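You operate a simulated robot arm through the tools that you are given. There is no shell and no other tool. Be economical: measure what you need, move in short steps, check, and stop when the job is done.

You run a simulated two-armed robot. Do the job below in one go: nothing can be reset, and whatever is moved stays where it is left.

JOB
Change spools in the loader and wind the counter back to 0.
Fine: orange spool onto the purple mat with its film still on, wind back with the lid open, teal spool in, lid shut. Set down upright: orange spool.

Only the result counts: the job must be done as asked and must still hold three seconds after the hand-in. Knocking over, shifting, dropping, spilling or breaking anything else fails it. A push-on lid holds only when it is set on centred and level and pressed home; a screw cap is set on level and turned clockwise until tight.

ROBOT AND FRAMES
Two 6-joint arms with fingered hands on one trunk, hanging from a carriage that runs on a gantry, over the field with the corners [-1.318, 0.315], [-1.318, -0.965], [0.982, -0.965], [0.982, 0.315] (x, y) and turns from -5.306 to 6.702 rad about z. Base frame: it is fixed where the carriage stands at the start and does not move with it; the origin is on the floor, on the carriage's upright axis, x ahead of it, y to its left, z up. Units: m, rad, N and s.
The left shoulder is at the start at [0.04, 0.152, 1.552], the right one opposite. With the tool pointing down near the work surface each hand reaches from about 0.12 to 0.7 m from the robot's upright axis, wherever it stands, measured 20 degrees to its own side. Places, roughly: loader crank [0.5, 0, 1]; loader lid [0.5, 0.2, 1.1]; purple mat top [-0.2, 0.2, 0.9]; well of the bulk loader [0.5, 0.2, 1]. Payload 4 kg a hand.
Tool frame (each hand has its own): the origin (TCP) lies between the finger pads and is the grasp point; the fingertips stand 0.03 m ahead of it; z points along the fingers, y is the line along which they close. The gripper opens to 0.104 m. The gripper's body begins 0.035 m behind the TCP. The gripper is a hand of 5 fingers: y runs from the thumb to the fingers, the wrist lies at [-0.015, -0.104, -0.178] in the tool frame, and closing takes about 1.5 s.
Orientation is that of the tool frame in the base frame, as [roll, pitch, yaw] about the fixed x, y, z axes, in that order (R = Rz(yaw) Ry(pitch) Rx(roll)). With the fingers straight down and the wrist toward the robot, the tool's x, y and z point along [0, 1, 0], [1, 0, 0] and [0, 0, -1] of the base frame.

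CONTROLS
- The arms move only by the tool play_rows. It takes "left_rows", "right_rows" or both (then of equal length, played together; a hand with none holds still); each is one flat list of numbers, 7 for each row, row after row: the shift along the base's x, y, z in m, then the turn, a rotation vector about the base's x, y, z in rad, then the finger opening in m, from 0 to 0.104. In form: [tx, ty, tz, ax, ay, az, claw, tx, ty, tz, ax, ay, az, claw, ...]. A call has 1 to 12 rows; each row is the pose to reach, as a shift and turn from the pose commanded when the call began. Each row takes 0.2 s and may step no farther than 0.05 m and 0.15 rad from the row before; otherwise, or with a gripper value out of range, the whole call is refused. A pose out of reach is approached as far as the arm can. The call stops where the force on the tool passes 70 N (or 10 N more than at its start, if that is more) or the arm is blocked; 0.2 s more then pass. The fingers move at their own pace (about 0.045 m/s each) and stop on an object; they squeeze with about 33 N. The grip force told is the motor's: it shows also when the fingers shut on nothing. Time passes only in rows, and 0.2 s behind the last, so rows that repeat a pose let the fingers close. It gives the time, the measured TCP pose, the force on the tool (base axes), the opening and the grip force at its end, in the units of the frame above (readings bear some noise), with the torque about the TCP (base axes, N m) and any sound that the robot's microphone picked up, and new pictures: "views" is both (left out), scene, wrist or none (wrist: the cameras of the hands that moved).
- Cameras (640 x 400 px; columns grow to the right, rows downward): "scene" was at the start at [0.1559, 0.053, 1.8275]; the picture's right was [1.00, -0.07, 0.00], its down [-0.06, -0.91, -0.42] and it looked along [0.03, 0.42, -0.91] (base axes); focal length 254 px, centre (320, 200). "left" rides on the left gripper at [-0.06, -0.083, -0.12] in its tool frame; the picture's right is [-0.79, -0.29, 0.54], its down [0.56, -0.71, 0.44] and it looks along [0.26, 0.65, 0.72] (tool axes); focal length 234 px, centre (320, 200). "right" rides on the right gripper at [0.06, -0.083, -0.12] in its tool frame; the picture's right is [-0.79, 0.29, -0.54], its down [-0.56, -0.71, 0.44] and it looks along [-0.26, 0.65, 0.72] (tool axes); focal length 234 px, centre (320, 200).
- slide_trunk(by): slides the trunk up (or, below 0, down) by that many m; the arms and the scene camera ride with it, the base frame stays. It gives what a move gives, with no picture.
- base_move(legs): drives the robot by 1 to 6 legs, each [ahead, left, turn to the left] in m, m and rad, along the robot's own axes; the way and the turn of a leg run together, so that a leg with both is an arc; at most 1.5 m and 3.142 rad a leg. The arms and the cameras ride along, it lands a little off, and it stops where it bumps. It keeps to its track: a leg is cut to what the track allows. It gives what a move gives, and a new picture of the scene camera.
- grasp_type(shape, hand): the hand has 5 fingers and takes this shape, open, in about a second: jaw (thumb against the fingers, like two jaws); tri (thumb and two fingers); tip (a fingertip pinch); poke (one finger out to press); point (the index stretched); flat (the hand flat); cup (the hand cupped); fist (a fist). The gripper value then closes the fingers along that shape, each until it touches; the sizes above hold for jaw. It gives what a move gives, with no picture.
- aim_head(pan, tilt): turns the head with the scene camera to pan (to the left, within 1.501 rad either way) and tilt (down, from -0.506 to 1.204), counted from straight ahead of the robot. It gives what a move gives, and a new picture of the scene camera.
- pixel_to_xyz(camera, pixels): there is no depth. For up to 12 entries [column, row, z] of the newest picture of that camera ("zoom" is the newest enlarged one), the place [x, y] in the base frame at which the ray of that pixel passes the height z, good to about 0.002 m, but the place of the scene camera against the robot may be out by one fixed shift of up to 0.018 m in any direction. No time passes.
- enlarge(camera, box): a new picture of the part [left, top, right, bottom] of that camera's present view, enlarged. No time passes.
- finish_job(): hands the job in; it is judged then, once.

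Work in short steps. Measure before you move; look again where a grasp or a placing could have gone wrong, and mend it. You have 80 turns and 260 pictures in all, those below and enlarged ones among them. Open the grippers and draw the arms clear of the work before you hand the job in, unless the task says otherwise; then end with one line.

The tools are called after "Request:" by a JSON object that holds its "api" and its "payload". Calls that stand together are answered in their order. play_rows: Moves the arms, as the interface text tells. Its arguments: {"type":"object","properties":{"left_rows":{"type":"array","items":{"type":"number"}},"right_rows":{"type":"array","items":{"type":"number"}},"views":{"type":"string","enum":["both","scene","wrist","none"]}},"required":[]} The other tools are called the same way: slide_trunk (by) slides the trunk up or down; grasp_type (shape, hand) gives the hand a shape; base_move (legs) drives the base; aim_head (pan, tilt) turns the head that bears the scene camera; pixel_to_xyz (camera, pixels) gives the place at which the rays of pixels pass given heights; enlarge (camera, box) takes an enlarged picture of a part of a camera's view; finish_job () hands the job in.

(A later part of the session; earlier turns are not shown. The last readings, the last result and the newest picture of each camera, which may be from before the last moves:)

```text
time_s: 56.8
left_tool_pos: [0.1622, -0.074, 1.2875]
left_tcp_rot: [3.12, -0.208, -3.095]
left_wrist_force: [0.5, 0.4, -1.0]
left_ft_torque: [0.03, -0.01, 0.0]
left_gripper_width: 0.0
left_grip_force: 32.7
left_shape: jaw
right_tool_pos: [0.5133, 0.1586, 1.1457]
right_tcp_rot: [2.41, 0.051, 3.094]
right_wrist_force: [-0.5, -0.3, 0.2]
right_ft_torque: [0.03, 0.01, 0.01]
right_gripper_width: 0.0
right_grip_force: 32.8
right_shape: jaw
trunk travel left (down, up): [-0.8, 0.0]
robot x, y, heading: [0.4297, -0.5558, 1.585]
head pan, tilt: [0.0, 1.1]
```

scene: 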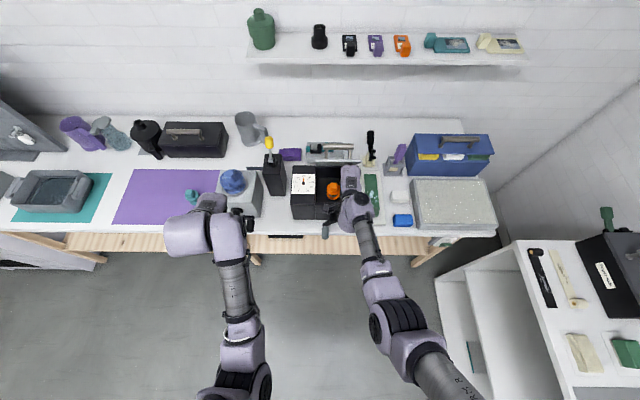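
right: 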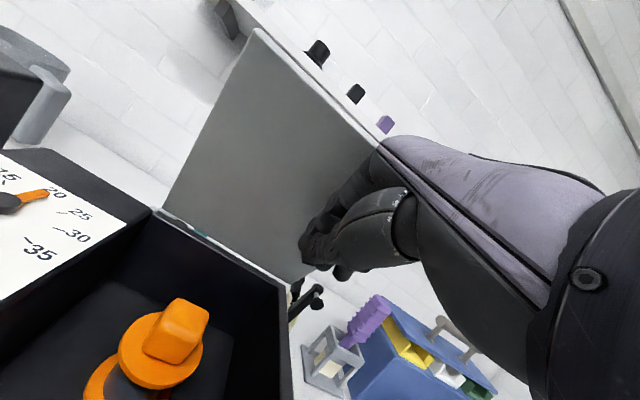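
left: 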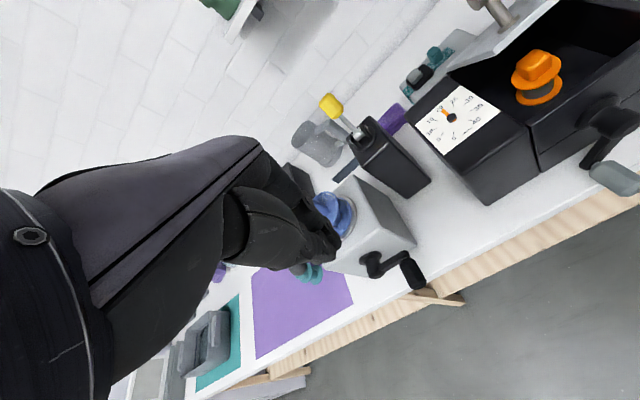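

The lid is moving freely on my hand. I push it further back by driving forward 0.1 m.

Request:
{"api": "base_move", "payload": {"legs": [[0.1, 0, 0]]}}

Request:
{"api": "enlarge", "payload": {"camera": "scene", "box": [270, 120, 390, 250]}}

```text
time_s: 58.1
left_tool_pos: [0.1627, 0.0168, 1.2856]
left_tcp_rot: [3.121, -0.207, -3.098]
left_wrist_force: [0.5, -0.4, 0.3]
left_ft_torque: [0.01, -0.02, -0.01]
left_gripper_width: 0.0002
left_grip_force: 33.0
left_shape: jaw
right_tool_pos: [0.5107, 0.2495, 1.1446]
right_tcp_rot: [2.411, 0.046, 3.092]
right_wrist_force: [2.8, -33.8, 19.6]
right_ft_torque: [-0.44, 0.04, 0.15]
right_gripper_width: 0.0003
right_grip_force: 33.1
right_shape: jaw
trunk travel left (down, up): [-0.8, 0.0]
robot x, y, heading: [0.4281, -0.4593, 1.583]
head pan, tilt: [0.0, 1.1]
stopped in leg 1: the force on the tool passed its limit at 104 N (the readings are from after the stop); the commanded pose is now the measured one
```

scene: 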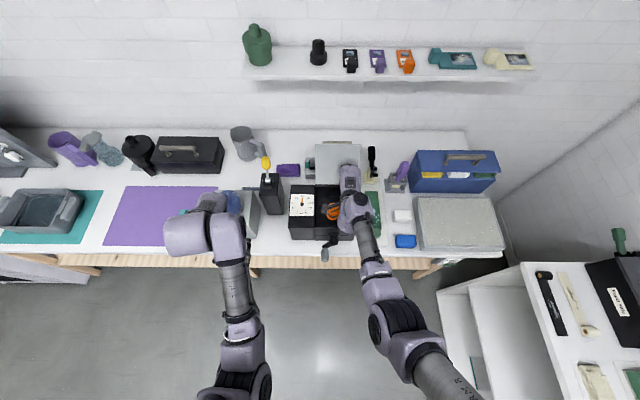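

```text
3.08 times, centred on (330, 185) of scene
```

zoom: 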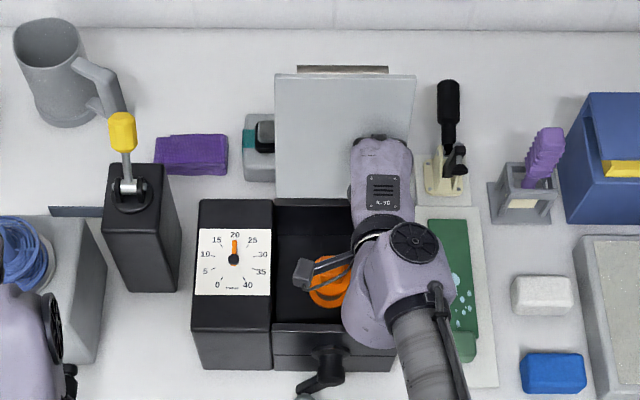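

The lid stands past vertical. I back off 0.2 m and square the hand again (fingers down), opening it.

Request:
{"api": "base_move", "payload": {"legs": [[-0.2, 0, 0]]}}

Request:
{"api": "play_rows", "payload": {"right_rows": [0, 0, 0.01, -0.14, 0.01, 0.01, 0.104, 0, 0, 0.02, -0.28, 0.02, 0.02, 0.104, 0, 0, 0.03, -0.42, 0.03, 0.03, 0.104, 0, 0, 0.035, -0.56, 0.04, 0.04, 0.104, 0, 0, 0.04, -0.7, 0.046, 0.046, 0.104, 0, 0, 0.04, -0.73, 0.046, 0.046, 0.104, 0, 0, 0.04, -0.73, 0.046, 0.046, 0.104]}}

Request:
{"api": "enlarge", "payload": {"camera": "scene", "box": [270, 80, 370, 180]}}

```text
time_s: 59.7
left_tool_pos: [0.1636, -0.1781, 1.2873]
left_tcp_rot: [3.118, -0.208, -3.098]
left_wrist_force: [-0.2, -0.4, -0.2]
left_ft_torque: [0.0, 0.01, -0.04]
left_gripper_width: 0.0
left_grip_force: 33.6
left_shape: jaw
right_tool_pos: [0.5117, 0.0548, 1.1469]
right_tcp_rot: [2.409, 0.045, 3.095]
right_wrist_force: [-0.1, 0.6, -0.1]
right_ft_torque: [-0.01, -0.05, 0.03]
right_gripper_width: 0.0002
right_grip_force: 32.9
right_shape: jaw
trunk travel left (down, up): [-0.8, 0.0]
robot x, y, heading: [0.4245, -0.6604, 1.583]
head pan, tilt: [0.0, 1.1]
```

scene: 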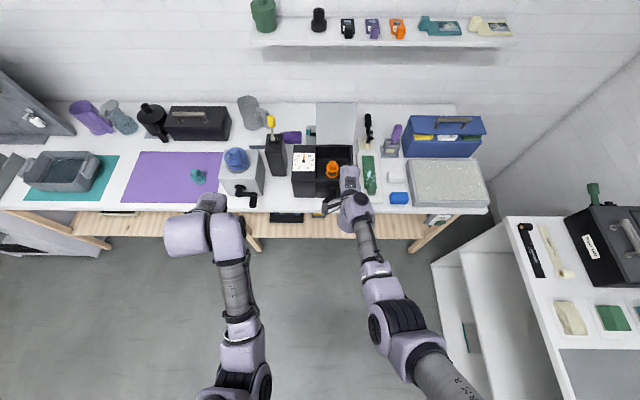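

```text
time_s: 61.3
left_tool_pos: [0.1637, -0.1789, 1.2885]
left_tcp_rot: [3.119, -0.208, -3.096]
left_wrist_force: [0.5, -0.1, 0.1]
left_ft_torque: [0.02, -0.01, 0.0]
left_gripper_width: 0.0
left_grip_force: 33.1
left_shape: jaw
right_tool_pos: [0.4793, 0.0319, 1.1906]
right_tcp_rot: [3.129, 0.063, -3.133]
right_wrist_force: [-0.4, 0.3, -0.2]
right_ft_torque: [-0.02, 0.0, -0.02]
right_gripper_width: 0.1035
right_grip_force: 0.1
right_shape: jaw
right hand out of reach, approached as far as the arm can: row 1, 3, 4, 5, 6, 7
trunk travel left (down, up): [-0.8, 0.0]
robot x, y, heading: [0.4286, -0.6608, 1.583]
head pan, tilt: [0.0, 1.1]
```

scene: 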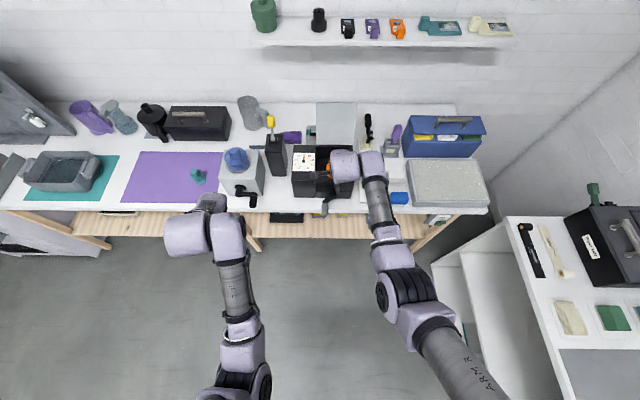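
right: 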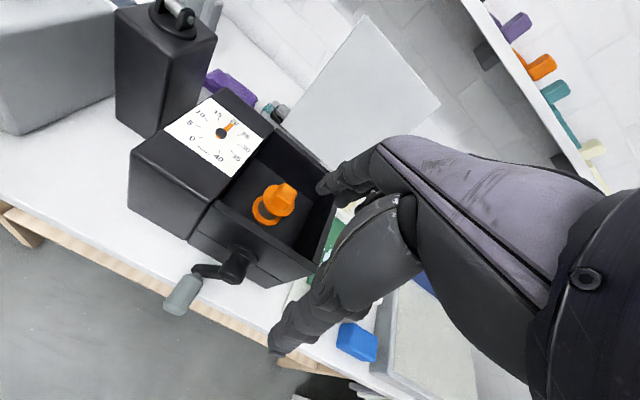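

```text
4.00 times, centred on (320, 130) of scene
```

zoom: 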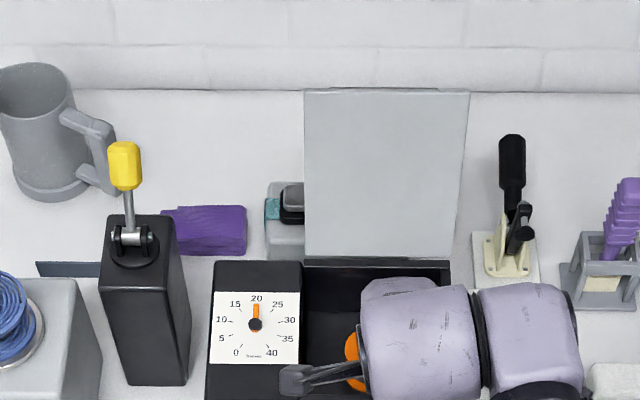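

Lid holds open. Now I measure the orange spool: enlarge the wrist view.

Request:
{"api": "enlarge", "payload": {"camera": "right", "box": [200, 140, 340, 260]}}

Request:
{"api": "pixel_to_xyz", "payload": {"camera": "right", "pixels": [[284, 194, 1.0], [284, 194, 1.05], [272, 203, 0.95], [272, 203, 1.0], [267, 212, 0.95], [267, 212, 1.0]]}}

```text
3.33 times, centred on (270, 200) of right
```

zoom: 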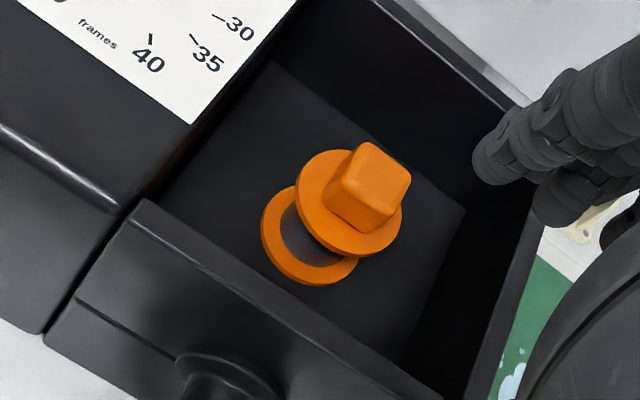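

```text
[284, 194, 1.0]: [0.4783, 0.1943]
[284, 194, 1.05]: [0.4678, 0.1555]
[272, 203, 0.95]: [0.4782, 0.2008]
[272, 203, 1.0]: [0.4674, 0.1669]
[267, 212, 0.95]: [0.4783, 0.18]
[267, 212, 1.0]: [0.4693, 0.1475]
```

I drive forward 0.13 so the hand hovers over the well, then view again from there.

Request:
{"api": "base_move", "payload": {"legs": [[0.13, 0, 0]]}}

Request:
{"api": "play_rows", "payload": {"right_rows": [0, 0, 0, 0, 0.03, 0, 0.08, -0.002, 0, 0, 0.0, 0.063, -0.01, 0.08, -0.002, 0, 0, 0.0, 0.063, -0.01, 0.08], "views": "wrist"}}

Request:
{"api": "enlarge", "payload": {"camera": "right", "box": [200, 200, 400, 400]}}

```text
time_s: 62.6
left_tool_pos: [0.1628, -0.046, 1.2882]
left_tcp_rot: [3.119, -0.207, -3.097]
left_wrist_force: [0.2, -0.1, -0.3]
left_ft_torque: [-0.03, 0.02, 0.01]
left_gripper_width: 0.0
left_grip_force: 32.7
left_shape: jaw
right_tool_pos: [0.4769, 0.1633, 1.1923]
right_tcp_rot: [3.128, 0.062, -3.136]
right_wrist_force: [-0.1, 0.3, 0.2]
right_ft_torque: [0.02, 0.04, -0.02]
right_gripper_width: 0.1041
right_grip_force: 0.0
right_shape: jaw
trunk travel left (down, up): [-0.8, 0.0]
robot x, y, heading: [0.4309, -0.5276, 1.582]
head pan, tilt: [0.0, 1.1]
```

scene: 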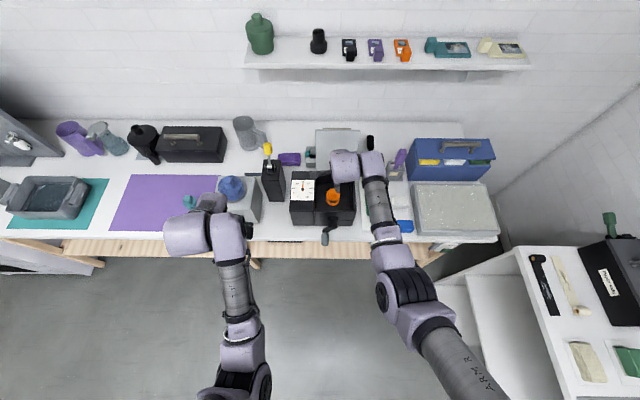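

```text
time_s: 63.4
left_tool_pos: [0.1638, -0.0477, 1.2898]
left_tcp_rot: [3.118, -0.209, -3.1]
left_wrist_force: [-0.1, -0.1, 0.2]
left_ft_torque: [0.0, -0.01, -0.02]
left_gripper_width: 0.0002
left_grip_force: 33.2
left_shape: jaw
right_tool_pos: [0.4588, 0.1621, 1.1879]
right_tcp_rot: [3.124, 0.013, 3.127]
right_wrist_force: [0.2, -0.4, 0.6]
right_ft_torque: [0.01, 0.0, 0.02]
right_gripper_width: 0.0803
right_grip_force: 0.1
right_shape: jaw
right hand out of reach, approached as far as the arm can: row 2, 3
trunk travel left (down, up): [-0.8, 0.0]
robot x, y, heading: [0.4274, -0.5314, 1.587]
head pan, tilt: [0.0, 1.1]
```

right: 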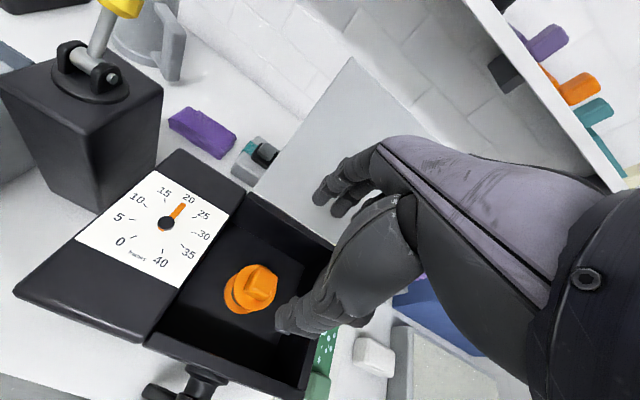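

```text
2.00 times, centred on (300, 300) of right
```

zoom: 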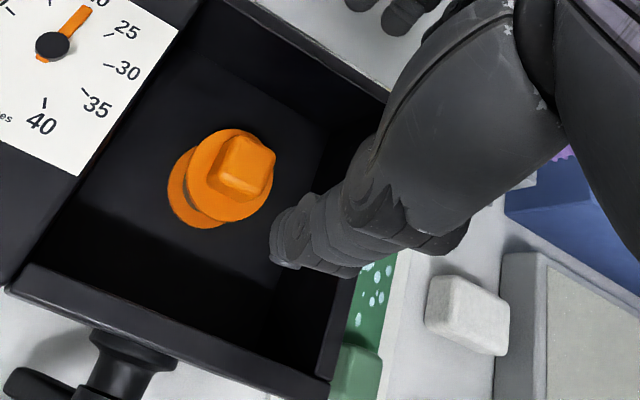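

Request:
{"api": "pixel_to_xyz", "payload": {"camera": "right", "pixels": [[254.5, 287.5, 0.95], [254.5, 287.5, 1.05], [243, 293.5, 0.95], [243, 293.5, 1.05], [265, 280, 0.95], [265, 280, 1.05]]}}

```text
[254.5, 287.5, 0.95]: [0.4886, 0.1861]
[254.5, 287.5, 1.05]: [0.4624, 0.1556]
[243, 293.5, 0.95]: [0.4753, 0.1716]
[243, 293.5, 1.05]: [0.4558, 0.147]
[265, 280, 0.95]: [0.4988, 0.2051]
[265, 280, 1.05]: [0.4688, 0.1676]
```

Spool axis ≈ (0.473, 0.167), knob top z≈1.04, upper flange ≈1.017, lower ≈0.967. I adjust the base a little forward/right and centre the hand above the knob.

Request:
{"api": "base_move", "payload": {"legs": [[0.04, -0.02, 0]]}}

Request:
{"api": "play_rows", "payload": {"right_rows": [-0.003, -0.015, -0.015, 0.015, 0.01, 0.01, 0.08, -0.006, -0.035, -0.03, 0.017, 0.013, 0.014, 0.08, -0.006, -0.035, -0.06, 0.017, 0.013, 0.014, 0.08, -0.006, -0.035, -0.07, 0.017, 0.013, 0.014, 0.08, -0.006, -0.035, -0.07, 0.017, 0.013, 0.014, 0.08]}}

```text
time_s: 64.3
left_tool_pos: [0.1821, -0.0069, 1.2867]
left_tcp_rot: [3.119, -0.21, -3.097]
left_wrist_force: [-0.1, -0.4, 0.0]
left_ft_torque: [0.03, -0.02, -0.02]
left_gripper_width: 0.0
left_grip_force: 33.0
left_shape: jaw
right_tool_pos: [0.479, 0.2025, 1.1889]
right_tcp_rot: [3.123, 0.016, 3.126]
right_wrist_force: [0.1, -0.9, 0.5]
right_ft_torque: [0.0, -0.01, -0.02]
right_gripper_width: 0.0803
right_grip_force: 0.0
right_shape: jaw
trunk travel left (down, up): [-0.8, 0.0]
robot x, y, heading: [0.4468, -0.4847, 1.582]
head pan, tilt: [0.0, 1.1]
```

scene: 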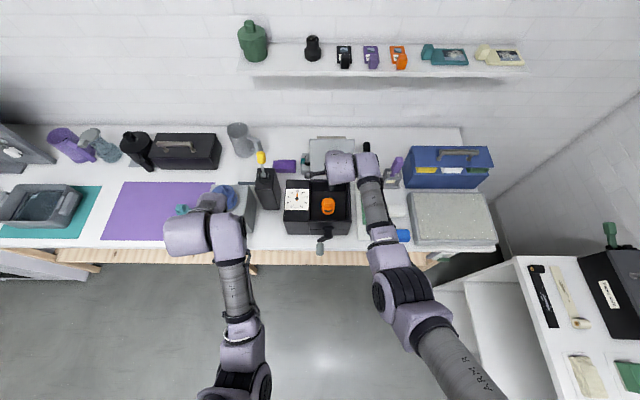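

```text
time_s: 65.5
left_tool_pos: [0.1826, -0.0073, 1.2879]
left_tcp_rot: [3.12, -0.209, -3.098]
left_wrist_force: [0.2, -0.4, 0.1]
left_ft_torque: [0.03, 0.0, 0.02]
left_gripper_width: 0.0
left_grip_force: 32.5
left_shape: jaw
right_tool_pos: [0.4725, 0.1669, 1.1178]
right_tcp_rot: [3.11, 0.001, 3.141]
right_wrist_force: [0.5, 0.5, 0.1]
right_ft_torque: [0.01, 0.01, -0.02]
right_gripper_width: 0.0801
right_grip_force: 0.1
right_shape: jaw
trunk travel left (down, up): [-0.8, 0.0]
robot x, y, heading: [0.4487, -0.4872, 1.586]
head pan, tilt: [0.0, 1.1]
```

scene: 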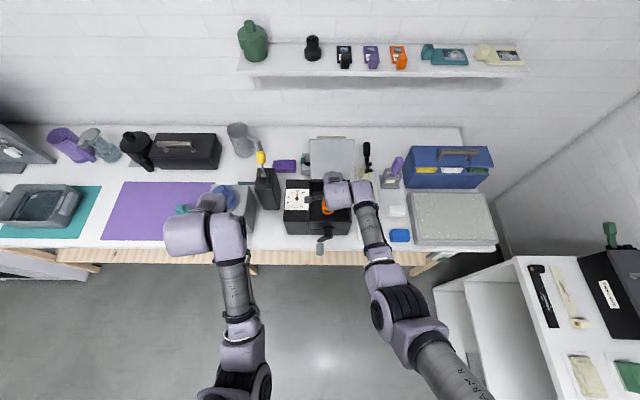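
right: 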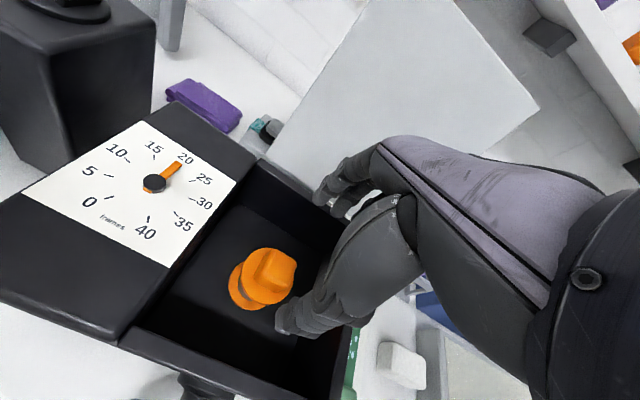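

The hand is centred over the spool. I verify the spool rays from this closer view before descending.

Request:
{"api": "enlarge", "payload": {"camera": "right", "box": [190, 200, 350, 350]}}

Request:
{"api": "pixel_to_xyz", "payload": {"camera": "right", "pixels": [[277, 263, 1.035], [277, 263, 1.05], [267, 275, 1.0], [267, 275, 1.02], [252, 286, 0.96], [252, 286, 0.98]]}}

```text
2.67 times, centred on (270, 275) of right
```

zoom: 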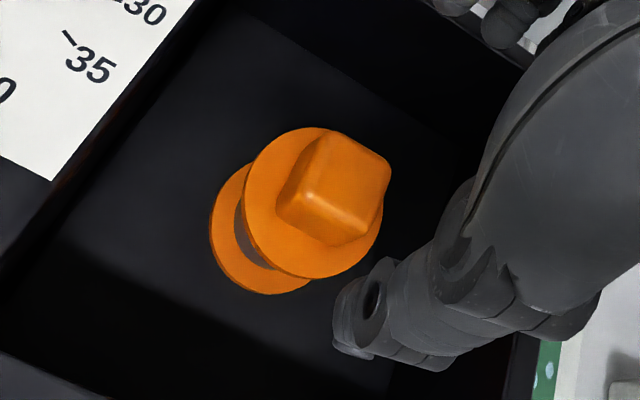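

```text
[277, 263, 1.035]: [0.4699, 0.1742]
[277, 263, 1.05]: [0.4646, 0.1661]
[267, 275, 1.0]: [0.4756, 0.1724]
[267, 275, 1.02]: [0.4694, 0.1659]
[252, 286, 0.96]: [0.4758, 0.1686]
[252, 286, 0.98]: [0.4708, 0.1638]
```

Axis confirmed at (0.472,0.167), knob top ≈1.045. Descend to TCP z≈1.050 (tips just over the flange) and close on the knob.

Request:
{"api": "play_rows", "payload": {"right_rows": [0, 0, -0.03, -0.03, 0, 0, 0.07, 0, 0, -0.055, -0.03, 0, 0, 0.06, 0, 0, -0.067, -0.03, 0, 0, 0.06, 0, 0, -0.067, -0.03, 0, 0, 0.0, 0, 0, -0.067, -0.03, 0, 0, 0.0, 0, 0, -0.067, -0.03, 0, 0, 0.0, 0, 0, -0.067, -0.03, 0, 0, 0.0], "views": "wrist"}}

Request:
{"api": "enlarge", "payload": {"camera": "right", "box": [190, 200, 350, 350]}}

```text
time_s: 67.1
left_tool_pos: [0.1836, -0.0071, 1.2872]
left_tcp_rot: [3.119, -0.21, -3.098]
left_wrist_force: [1.2, -0.4, 0.4]
left_ft_torque: [-0.01, 0.0, -0.02]
left_gripper_width: 0.0
left_grip_force: 33.1
left_shape: jaw
right_tool_pos: [0.4734, 0.1602, 1.0559]
right_tcp_rot: [3.139, 0.001, -3.141]
right_wrist_force: [0.7, 0.1, 0.4]
right_ft_torque: [0.01, -0.03, 0.01]
right_gripper_width: 0.0254
right_grip_force: 33.1
right_shape: jaw
right hand out of reach, approached as far as the arm can: row 3, 4, 5, 6, 7
trunk travel left (down, up): [-0.8, 0.0]
robot x, y, heading: [0.4486, -0.4884, 1.581]
head pan, tilt: [0.0, 1.1]
```

right: 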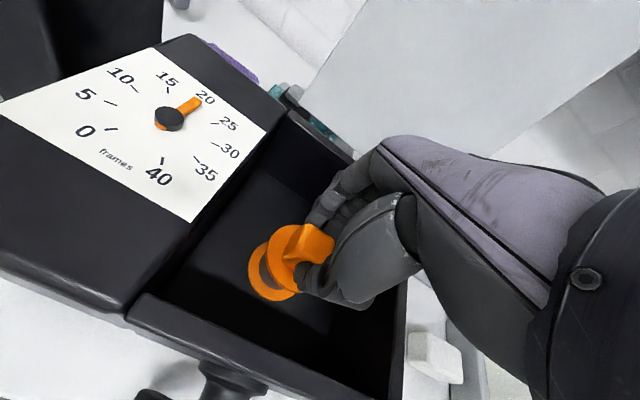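

```text
2.67 times, centred on (270, 275) of right
```

zoom: 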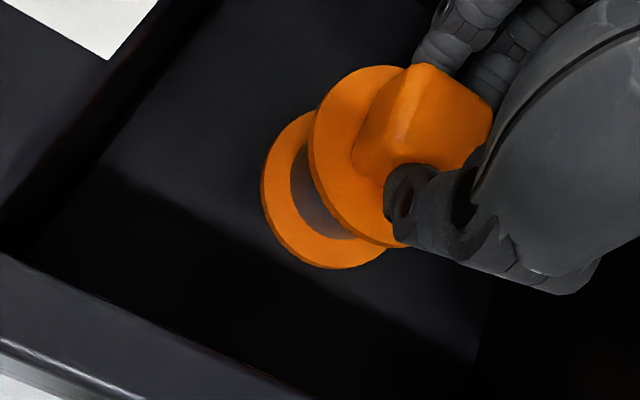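

Knob gripped (25 mm). I lift straight up 0.11 m.

Request:
{"api": "play_rows", "payload": {"right_rows": [0, 0, 0.015, 0, 0, 0, 0.0, 0, 0, 0.03, 0, 0, 0, 0.0, 0, 0, 0.05, 0, 0, 0, 0.0, 0, 0, 0.07, 0, 0, 0, 0.0, 0, 0, 0.09, 0, 0, 0, 0.0, 0, 0, 0.12, 0, 0, 0, 0.0]}}

Request:
{"api": "enlarge", "payload": {"camera": "right", "box": [190, 150, 390, 350]}}

```text
time_s: 68.5
left_tool_pos: [0.1832, -0.0065, 1.2875]
left_tcp_rot: [3.119, -0.21, -3.099]
left_wrist_force: [-0.6, -0.1, -0.1]
left_ft_torque: [-0.02, 0.01, -0.01]
left_gripper_width: 0.0001
left_grip_force: 33.0
left_shape: jaw
right_tool_pos: [0.4747, 0.1597, 1.179]
right_tcp_rot: [3.138, 0.003, 3.135]
right_wrist_force: [0.7, 0.1, -0.4]
right_ft_torque: [0.02, 0.03, 0.01]
right_gripper_width: 0.0251
right_grip_force: 33.3
right_shape: jaw
trunk travel left (down, up): [-0.8, 0.0]
robot x, y, heading: [0.4495, -0.4896, 1.579]
head pan, tilt: [0.0, 1.1]
```

scene: 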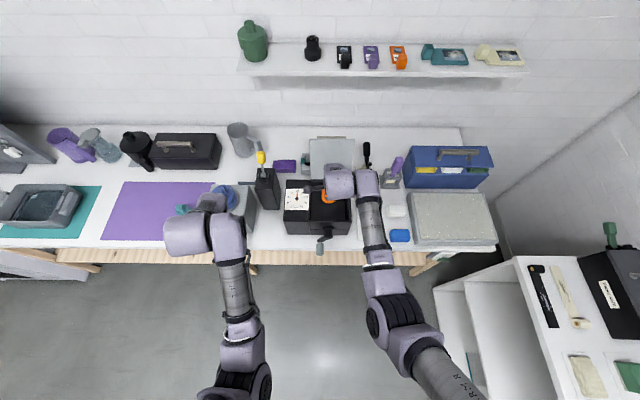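
right: 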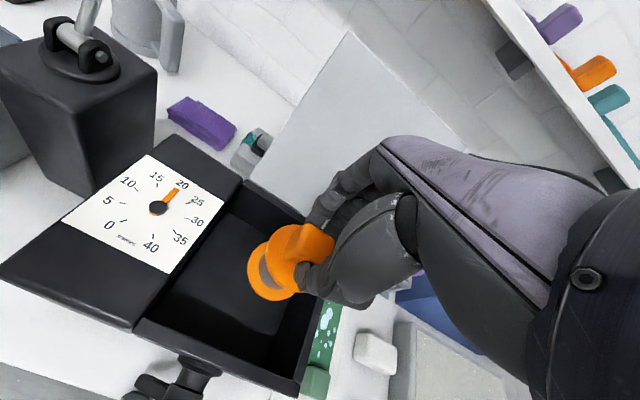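

```text
2.00 times, centred on (290, 250) of right
```

zoom: 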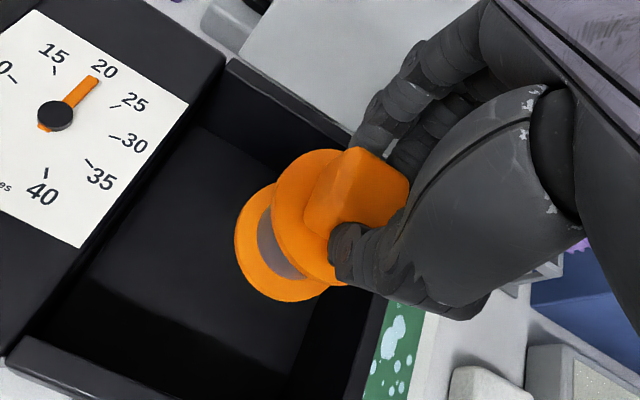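

The spool is held upright with its grey film on. I carry it around the front: back 0.2, left 0.775, then check before going forward over the mat.

Request:
{"api": "base_move", "payload": {"legs": [[-0.2, 0, 0], [0, 0.775, 0]]}}

```text
time_s: 73.9
left_tool_pos: [-0.5964, -0.2163, 1.2872]
left_tcp_rot: [3.12, -0.209, -3.095]
left_wrist_force: [-0.7, 0.5, -0.2]
left_ft_torque: [-0.01, 0.01, 0.0]
left_gripper_width: 0.0002
left_grip_force: 33.3
left_shape: jaw
right_tool_pos: [-0.3052, -0.0486, 1.1771]
right_tcp_rot: [3.138, 0.002, 3.139]
right_wrist_force: [0.7, 0.5, -1.0]
right_ft_torque: [0.0, 0.0, 0.0]
right_gripper_width: 0.0248
right_grip_force: 32.7
right_shape: jaw
trunk travel left (down, up): [-0.8, 0.0]
robot x, y, heading: [-0.3349, -0.6961, 1.581]
head pan, tilt: [0.0, 1.1]
```

scene: 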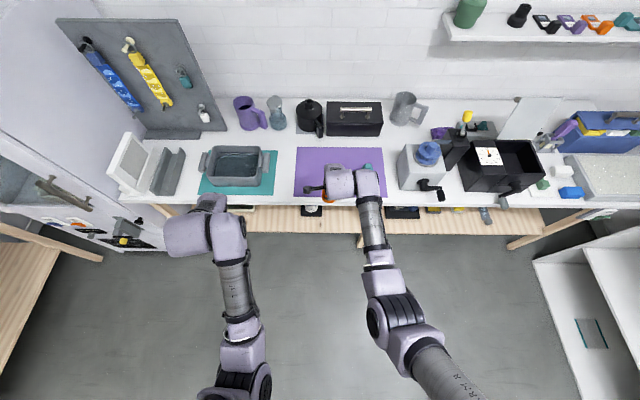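

Path clear; forward 0.2 m over the mat (hand to (−0.305, 0.15)), then slide the trunk down 0.165 m.

Request:
{"api": "base_move", "payload": {"legs": [[0.2, 0, 0]]}}

Request:
{"api": "slide_trunk", "payload": {"by": -0.165}}

Request:
{"api": "play_rows", "payload": {"right_rows": [0, 0, 0, 0, 0, 0, 0], "views": "both"}}

Request:
{"api": "enlarge", "payload": {"camera": "right", "box": [150, 150, 390, 350]}}

```text
time_s: 75.5
left_tool_pos: [-0.5991, -0.0181, 1.2881]
left_tcp_rot: [3.119, -0.209, -3.097]
left_wrist_force: [-0.2, 0.7, 0.3]
left_ft_torque: [-0.02, -0.01, 0.0]
left_gripper_width: 0.0
left_grip_force: 32.9
left_shape: jaw
right_tool_pos: [-0.3064, 0.1486, 1.1774]
right_tcp_rot: [3.138, 0.004, 3.138]
right_wrist_force: [-1.6, 0.1, -0.8]
right_ft_torque: [-0.01, 0.0, 0.03]
right_gripper_width: 0.0249
right_grip_force: 32.7
right_shape: jaw
trunk travel left (down, up): [-0.8, 0.0]
robot x, y, heading: [-0.3306, -0.4962, 1.581]
head pan, tilt: [0.0, 1.1]
```

scene: 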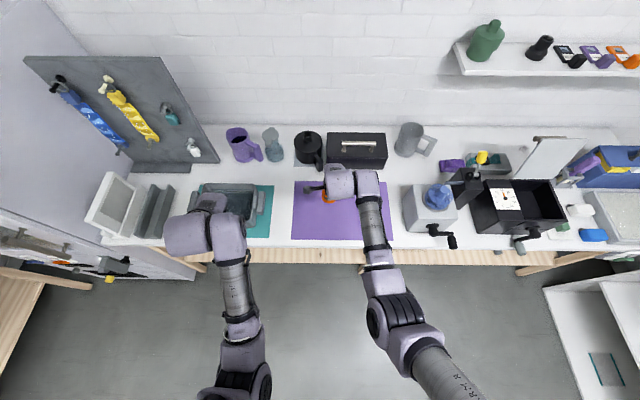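

```text
time_s: 77.3
left_tool_pos: [-0.5975, -0.0192, 1.1228]
left_tcp_rot: [3.118, -0.209, -3.097]
left_wrist_force: [1.1, -1.2, 0.2]
left_ft_torque: [-0.03, -0.01, 0.0]
left_gripper_width: 0.0001
left_grip_force: 33.3
left_shape: jaw
right_tool_pos: [-0.3061, 0.149, 1.0121]
right_tcp_rot: [3.138, 0.004, 3.139]
right_wrist_force: [-0.4, -0.2, -1.2]
right_ft_torque: [0.0, -0.02, -0.01]
right_gripper_width: 0.025
right_grip_force: 33.3
right_shape: jaw
trunk travel left (down, up): [-0.635, 0.165]
robot x, y, heading: [-0.3345, -0.4936, 1.58]
head pan, tilt: [0.0, 1.1]
```

```text
time_s: 77.7
left_tool_pos: [-0.5982, -0.0189, 1.1227]
left_tcp_rot: [3.118, -0.21, -3.096]
left_wrist_force: [-0.1, 0.1, 0.2]
left_ft_torque: [-0.01, 0.01, 0.0]
left_gripper_width: 0.0001
left_grip_force: 32.8
left_shape: jaw
right_tool_pos: [-0.3074, 0.1486, 1.0111]
right_tcp_rot: [3.14, 0.004, 3.137]
right_wrist_force: [-0.1, 0.1, -0.8]
right_ft_torque: [0.03, -0.01, -0.02]
right_gripper_width: 0.0248
right_grip_force: 33.2
right_shape: jaw
trunk travel left (down, up): [-0.635, 0.165]
robot x, y, heading: [-0.3335, -0.4975, 1.584]
head pan, tilt: [0.0, 1.1]
```

scene: 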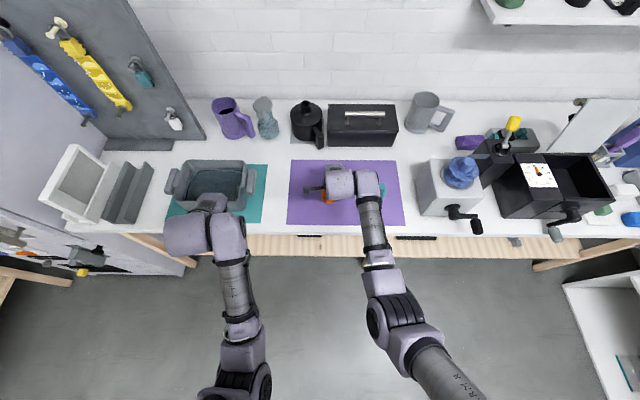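
right: 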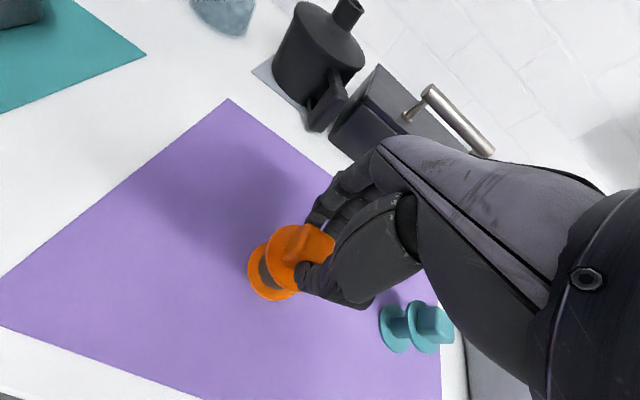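

```text
2.00 times, centred on (270, 250) of right
```

zoom: 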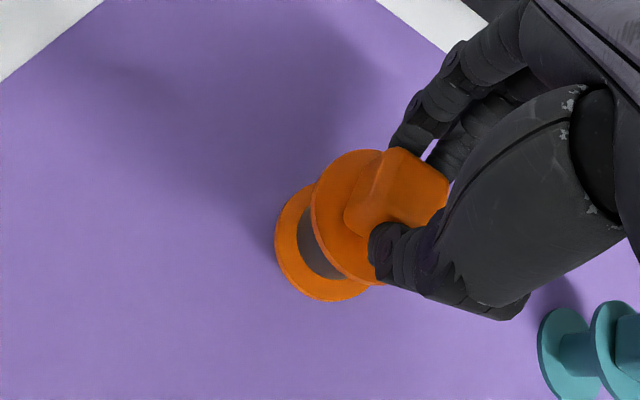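

Still in the air at z=1.011 over the mat. I lower 12 mm slowly and read the force.

Request:
{"api": "play_rows", "payload": {"right_rows": [0, 0, -0.006, 0, 0, 0, 0, 0, 0, -0.012, 0, 0, 0, 0, 0, 0, -0.012, 0, 0, 0, 0], "views": "none"}}

Request:
{"api": "play_rows", "payload": {"right_rows": [0, 0, -0.003, 0, 0, 0, 0, 0, 0, -0.003, 0, 0, 0, 0], "views": "none"}}

Request:
{"api": "enlarge", "payload": {"camera": "right", "box": [150, 150, 390, 350]}}

```text
time_s: 78.5
left_tool_pos: [-0.5974, -0.0179, 1.1225]
left_tcp_rot: [3.117, -0.208, -3.096]
left_wrist_force: [-0.5, 0.2, 0.2]
left_ft_torque: [0.0, 0.03, 0.03]
left_gripper_width: 0.0001
left_grip_force: 33.5
left_shape: jaw
right_tool_pos: [-0.3067, 0.1491, 1.001]
right_tcp_rot: [3.136, 0.002, 3.136]
right_wrist_force: [0.6, 0.2, -1.1]
right_ft_torque: [0.01, -0.01, 0.03]
right_gripper_width: 0.0252
right_grip_force: 33.1
right_shape: jaw
trunk travel left (down, up): [-0.635, 0.165]
robot x, y, heading: [-0.3338, -0.4967, 1.58]
head pan, tilt: [0.0, 1.1]
```

```text
time_s: 79.1
left_tool_pos: [-0.5982, -0.0173, 1.1232]
left_tcp_rot: [3.12, -0.209, -3.097]
left_wrist_force: [-0.4, 0.7, 0.9]
left_ft_torque: [0.03, 0.03, -0.05]
left_gripper_width: 0.0001
left_grip_force: 32.7
left_shape: jaw
right_tool_pos: [-0.3077, 0.1485, 0.9967]
right_tcp_rot: [3.137, 0.003, 3.139]
right_wrist_force: [-0.2, 0.6, -1.0]
right_ft_torque: [0.02, 0.01, -0.02]
right_gripper_width: 0.0251
right_grip_force: 32.8
right_shape: jaw
trunk travel left (down, up): [-0.635, 0.165]
robot x, y, heading: [-0.3344, -0.503, 1.579]
head pan, tilt: [0.0, 1.1]
```

```text
2.00 times, centred on (270, 250) of right
```

zoom: 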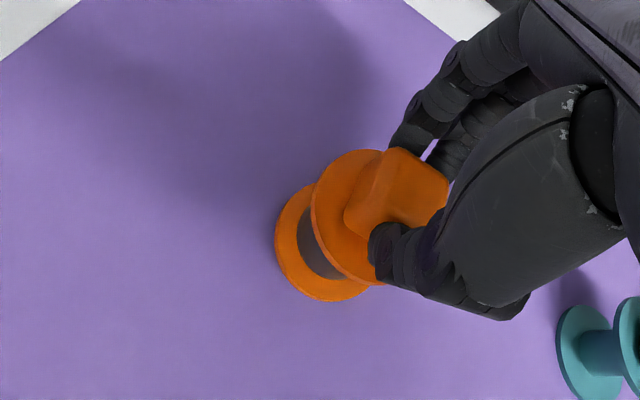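

No contact yet at 0.9967. I continue in 3 mm steps.

Request:
{"api": "play_rows", "payload": {"right_rows": [0, 0, -0.003, 0, 0, 0, 0, 0, 0, -0.003, 0, 0, 0, 0], "views": "none"}}

Request:
{"api": "play_rows", "payload": {"right_rows": [0, 0, -0.003, 0, 0, 0, 0, 0, 0, -0.003, 0, 0, 0, 0], "views": "none"}}

Request:
{"api": "play_rows", "payload": {"right_rows": [0, 0, -0.003, 0, 0, 0, 0, 0, 0, -0.003, 0, 0, 0, 0], "views": "wrist"}}

```text
time_s: 79.7
left_tool_pos: [-0.598, -0.0187, 1.1224]
left_tcp_rot: [3.119, -0.209, -3.098]
left_wrist_force: [0.0, -0.1, -0.3]
left_ft_torque: [0.01, -0.03, -0.01]
left_gripper_width: 0.0001
left_grip_force: 33.2
left_shape: jaw
right_tool_pos: [-0.3075, 0.1487, 0.9945]
right_tcp_rot: [3.137, 0.004, 3.137]
right_wrist_force: [0.0, 0.5, -1.3]
right_ft_torque: [0.04, -0.01, 0.02]
right_gripper_width: 0.0249
right_grip_force: 33.1
right_shape: jaw
trunk travel left (down, up): [-0.635, 0.165]
robot x, y, heading: [-0.3361, -0.4974, 1.583]
head pan, tilt: [0.0, 1.1]
```

```text
time_s: 80.3
left_tool_pos: [-0.5988, -0.0186, 1.1225]
left_tcp_rot: [3.119, -0.209, -3.097]
left_wrist_force: [0.0, 0.2, 0.5]
left_ft_torque: [0.0, -0.01, -0.02]
left_gripper_width: 0.0
left_grip_force: 32.9
left_shape: jaw
right_tool_pos: [-0.3063, 0.1491, 0.9909]
right_tcp_rot: [3.138, 0.004, 3.138]
right_wrist_force: [-0.4, 0.2, -0.5]
right_ft_torque: [-0.05, 0.03, -0.02]
right_gripper_width: 0.0253
right_grip_force: 32.4
right_shape: jaw
trunk travel left (down, up): [-0.635, 0.165]
robot x, y, heading: [-0.3293, -0.4942, 1.585]
head pan, tilt: [0.0, 1.1]
```

```text
time_s: 80.9
left_tool_pos: [-0.5976, -0.0189, 1.1229]
left_tcp_rot: [3.119, -0.21, -3.097]
left_wrist_force: [0.4, -0.2, -0.3]
left_ft_torque: [0.01, 0.0, -0.02]
left_gripper_width: 0.0
left_grip_force: 33.0
left_shape: jaw
right_tool_pos: [-0.3068, 0.1502, 0.9894]
right_tcp_rot: [3.136, 0.005, 3.137]
right_wrist_force: [0.0, 0.1, 1.7]
right_ft_torque: [-0.05, 0.03, 0.0]
right_gripper_width: 0.0249
right_grip_force: 33.6
right_shape: jaw
trunk travel left (down, up): [-0.635, 0.165]
robot x, y, heading: [-0.3309, -0.4978, 1.579]
head pan, tilt: [0.0, 1.1]
```

right: 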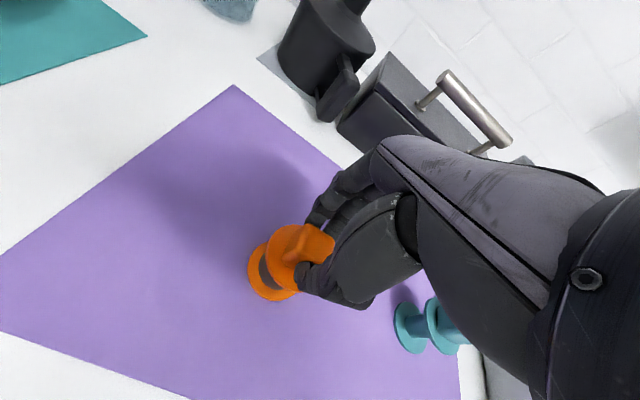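

Contact begins at z≈0.989 (force turned to +1.7). One mm more, then open and rise.

Request:
{"api": "play_rows", "payload": {"right_rows": [0, 0, -0.001, 0, 0, 0, 0.0, 0, 0, -0.001, 0, 0, 0, 0.03, 0, 0, -0.001, 0, 0, 0, 0.05, 0, 0, -0.001, 0, 0, 0, 0.07, 0, 0, -0.001, 0, 0, 0, 0.07, 0, 0, 0.02, 0, 0, 0, 0.07, 0, 0, 0.05, 0, 0, 0, 0.07, 0, 0, 0.09, 0, 0, 0, 0.07, 0, 0, 0.11, 0, 0, 0, 0.07]}}

Request:
{"api": "enlarge", "payload": {"camera": "right", "box": [200, 200, 500, 400]}}

```text
time_s: 82.9
left_tool_pos: [-0.5973, -0.0187, 1.1225]
left_tcp_rot: [3.118, -0.209, -3.096]
left_wrist_force: [0.5, 0.1, 0.8]
left_ft_torque: [-0.04, -0.01, -0.02]
left_gripper_width: 0.0
left_grip_force: 33.1
left_shape: jaw
right_tool_pos: [-0.3192, 0.1653, 1.0924]
right_tcp_rot: [3.139, 0.002, 3.121]
right_wrist_force: [-0.6, -0.7, 0.4]
right_ft_torque: [0.02, 0.02, 0.0]
right_gripper_width: 0.0693
right_grip_force: 0.1
right_shape: jaw
right hand out of reach, approached as far as the arm can: row 7, 8, 9
trunk travel left (down, up): [-0.635, 0.165]
robot x, y, heading: [-0.3299, -0.4972, 1.582]
head pan, tilt: [0.0, 1.1]
```

scene: 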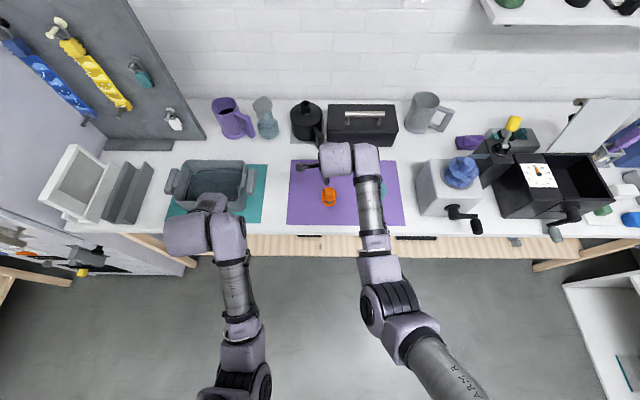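
right: 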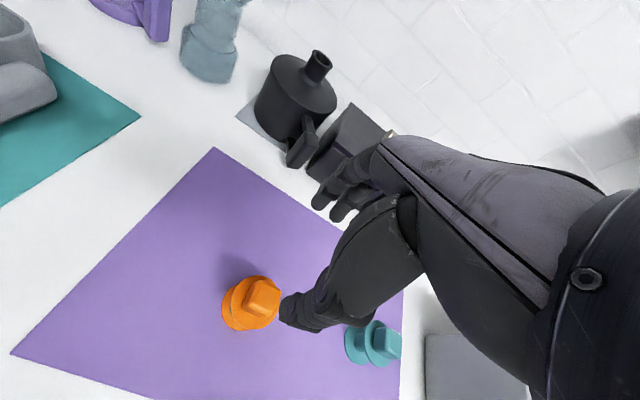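

```text
2.00 times, centred on (350, 300) of right
```

zoom: 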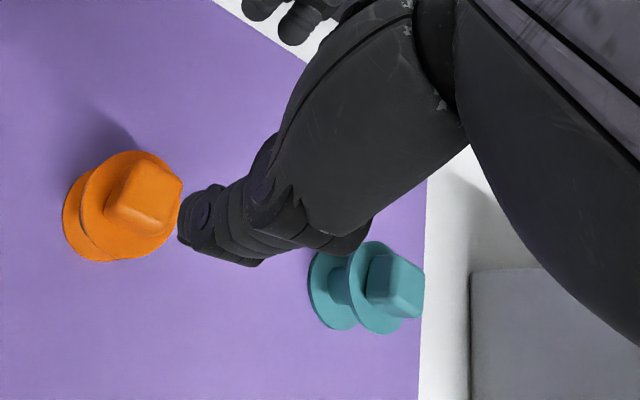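

The orange spool stands upright on the mat. Now the crank: I retreat 0.3, move right to x≈0.45, and look at the crank with the wrist camera.

Request:
{"api": "base_move", "payload": {"legs": [[-0.3, 0, 0], [0, -0.78, 0]]}}

Request:
{"api": "play_rows", "payload": {"right_rows": [0, 0, 0, 0.12, 0, 0, 0.07, 0, 0, -0.01, 0.25, 0, 0, 0.07, 0, 0, -0.02, 0.38, 0, 0, 0.07, 0, 0, -0.03, 0.51, 0, 0, 0.07, 0, 0, -0.04, 0.64, 0, 0, 0.07, 0, 0, -0.05, 0.77, 0, 0, 0.07, 0, 0, -0.06, 0.9, 0, 0, 0.07, 0, 0, -0.07, 1.03, 0, 0, 0.07, 0, 0, -0.08, 1.15, 0, 0, 0.07]}}

```text
time_s: 88.7
left_tool_pos: [0.172, -0.3059, 1.1233]
left_tcp_rot: [3.12, -0.211, -3.09]
left_wrist_force: [-1.3, 0.2, -0.4]
left_ft_torque: [0.03, -0.02, -0.01]
left_gripper_width: 0.0001
left_grip_force: 33.2
left_shape: jaw
right_tool_pos: [0.4496, -0.1211, 1.09]
right_tcp_rot: [3.139, 0.002, 3.129]
right_wrist_force: [0.0, 0.0, -0.5]
right_ft_torque: [0.01, -0.01, 0.03]
right_gripper_width: 0.0699
right_grip_force: 0.2
right_shape: jaw
trunk travel left (down, up): [-0.635, 0.165]
robot x, y, heading: [0.4402, -0.7822, 1.596]
head pan, tilt: [0.0, 1.1]
```

scene: 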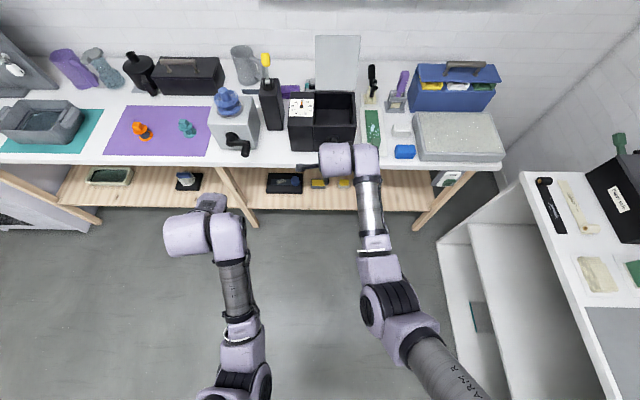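

```text
time_s: 90.9
left_tool_pos: [0.1732, -0.3069, 1.1228]
left_tcp_rot: [3.122, -0.21, -3.09]
left_wrist_force: [-0.3, -0.7, 0.4]
left_ft_torque: [-0.01, 0.02, -0.02]
left_gripper_width: 0.0
left_grip_force: 33.1
left_shape: jaw
right_tool_pos: [0.5388, -0.0644, 1.0816]
right_tcp_rot: [2.147, 0.104, 3.056]
right_wrist_force: [0.1, -0.4, -0.4]
right_ft_torque: [-0.01, 0.03, 0.03]
right_gripper_width: 0.0696
right_grip_force: 0.1
right_shape: jaw
right hand out of reach, approached as far as the arm can: row 7, 8, 9
trunk travel left (down, up): [-0.635, 0.165]
robot x, y, heading: [0.4404, -0.7844, 1.592]
head pan, tilt: [0.0, 1.1]
stopped in row 9 (right hand): the arm was blocked; the commanded pose is now the measured one
```

scene: 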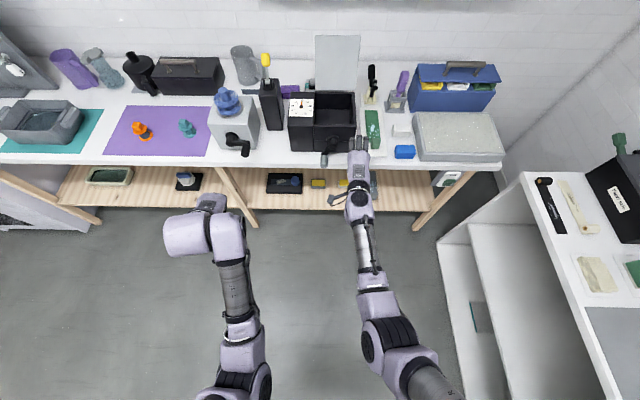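
right: 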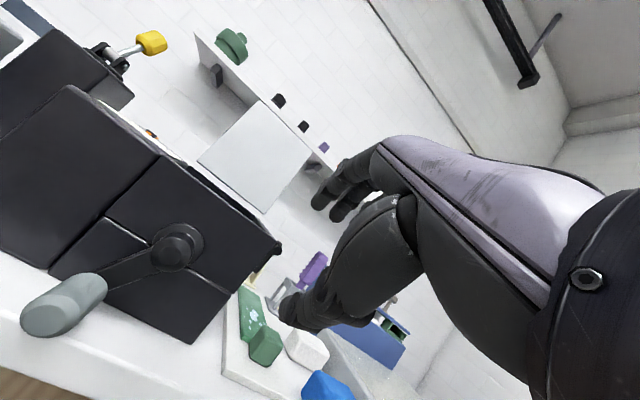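

Lowering the trunk allows more forward tilt (now ≈1.0 rad). I back off 0.08, lower the trunk 0.2 more, and tilt the fingers to horizontal while raising the hand.

Request:
{"api": "base_move", "payload": {"legs": [[-0.08, 0, 0]]}}

Request:
{"api": "slide_trunk", "payload": {"by": -0.2}}

Request:
{"api": "play_rows", "payload": {"right_rows": [-0.015, -0.005, 0.015, 0.1, 0.02, 0.02, 0.07, -0.03, -0.01, 0.03, 0.2, 0.04, 0.04, 0.07, -0.045, -0.015, 0.045, 0.3, 0.06, 0.06, 0.07, -0.06, -0.02, 0.06, 0.4, 0.08, 0.08, 0.07, -0.07, -0.02, 0.06, 0.5, 0.1, 0.08, 0.07, -0.07, -0.02, 0.06, 0.56, 0.1, 0.08, 0.07]}}

```text
time_s: 92.0
left_tool_pos: [0.1744, -0.3875, 1.1216]
left_tcp_rot: [3.119, -0.209, -3.091]
left_wrist_force: [0.0, -1.1, -0.3]
left_ft_torque: [0.03, -0.03, -0.02]
left_gripper_width: 0.0003
left_grip_force: 33.2
left_shape: jaw
right_tool_pos: [0.5404, -0.1469, 1.0796]
right_tcp_rot: [2.151, 0.105, 3.056]
right_wrist_force: [0.3, -0.2, -0.4]
right_ft_torque: [0.02, -0.01, 0.01]
right_gripper_width: 0.0696
right_grip_force: 0.1
right_shape: jaw
trunk travel left (down, up): [-0.635, 0.165]
robot x, y, heading: [0.4412, -0.8645, 1.588]
head pan, tilt: [0.0, 1.1]
```

scene: 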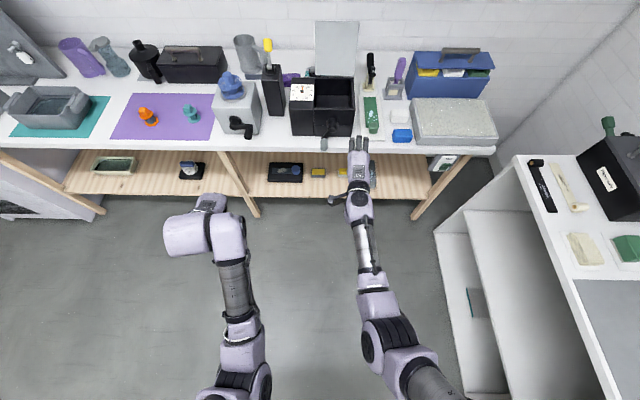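

```text
time_s: 94.2
left_tool_pos: [0.1736, -0.387, 0.9226]
left_tcp_rot: [3.117, -0.207, -3.089]
left_wrist_force: [-0.8, 0.2, 0.1]
left_ft_torque: [0.01, 0.04, 0.0]
left_gripper_width: 0.0
left_grip_force: 33.4
left_shape: jaw
right_tool_pos: [0.5411, -0.1446, 0.8807]
right_tcp_rot: [2.15, 0.106, 3.056]
right_wrist_force: [0.0, -0.1, 1.1]
right_ft_torque: [0.0, -0.01, -0.02]
right_gripper_width: 0.0696
right_grip_force: 0.0
right_shape: jaw
trunk travel left (down, up): [-0.435, 0.365]
robot x, y, heading: [0.4416, -0.8627, 1.592]
head pan, tilt: [0.0, 1.1]
```

```text
time_s: 95.6
left_tool_pos: [0.1727, -0.3868, 0.9229]
left_tcp_rot: [3.119, -0.208, -3.09]
left_wrist_force: [-0.6, 0.0, 0.2]
left_ft_torque: [-0.01, 0.04, -0.02]
left_gripper_width: 0.0001
left_grip_force: 32.4
left_shape: jaw
right_tool_pos: [0.4674, -0.1651, 0.9415]
right_tcp_rot: [1.605, -0.031, 3.121]
right_wrist_force: [1.6, -0.6, -0.1]
right_ft_torque: [0.02, -0.03, 0.02]
right_gripper_width: 0.07
right_grip_force: 0.1
right_shape: jaw
right hand out of reach, approached as far as the arm can: row 1
trunk travel left (down, up): [-0.435, 0.365]
robot x, y, heading: [0.442, -0.8635, 1.585]
head pan, tilt: [0.0, 1.1]
```

scene: 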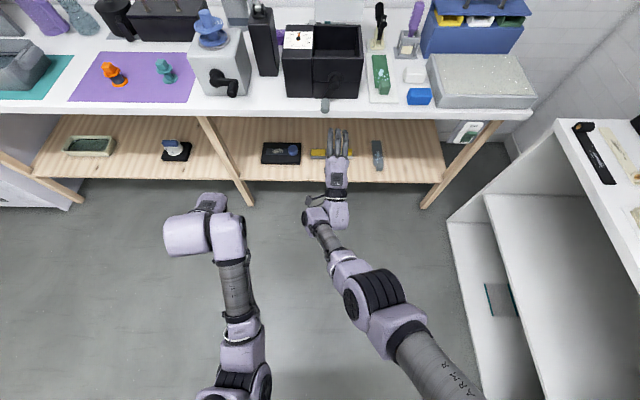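
right: 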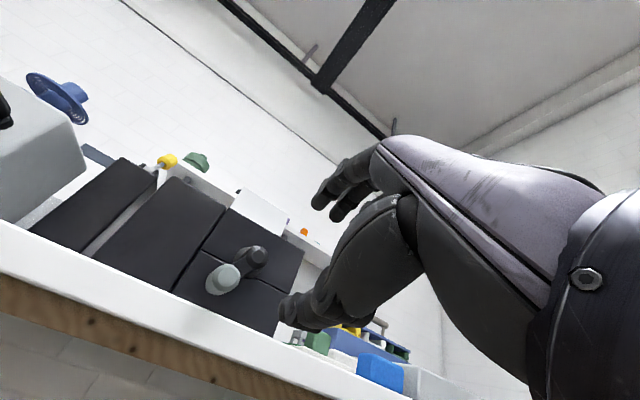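

Fingers now point at the crank horizontally. I cast rays to the knob end and hub from this front view.

Request:
{"api": "enlarge", "payload": {"camera": "right", "box": [170, 210, 310, 330]}}

Request:
{"api": "pixel_to_xyz", "payload": {"camera": "right", "pixels": [[220, 281, 0.92], [220, 281, 0.93], [235, 272, 0.92], [235, 272, 0.93], [258, 257, 0.96], [258, 257, 0.98], [250, 257, 0.96], [250, 257, 0.98]]}}

```text
3.33 times, centred on (240, 270) of right
```

zoom: 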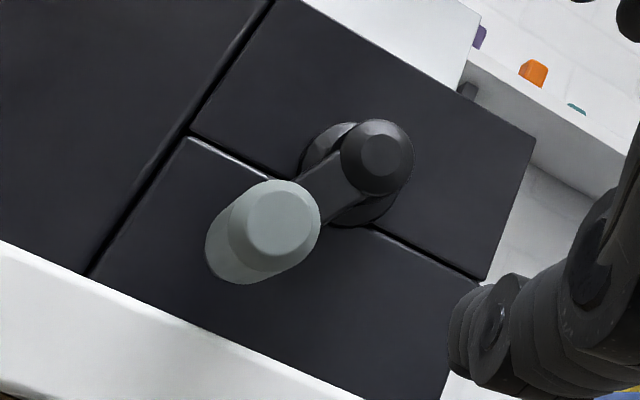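

```text
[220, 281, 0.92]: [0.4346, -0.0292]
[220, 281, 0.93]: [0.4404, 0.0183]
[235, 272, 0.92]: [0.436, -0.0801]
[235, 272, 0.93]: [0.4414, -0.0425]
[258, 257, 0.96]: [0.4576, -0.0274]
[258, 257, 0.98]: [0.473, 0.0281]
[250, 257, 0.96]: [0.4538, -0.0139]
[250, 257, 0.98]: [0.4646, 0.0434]
```

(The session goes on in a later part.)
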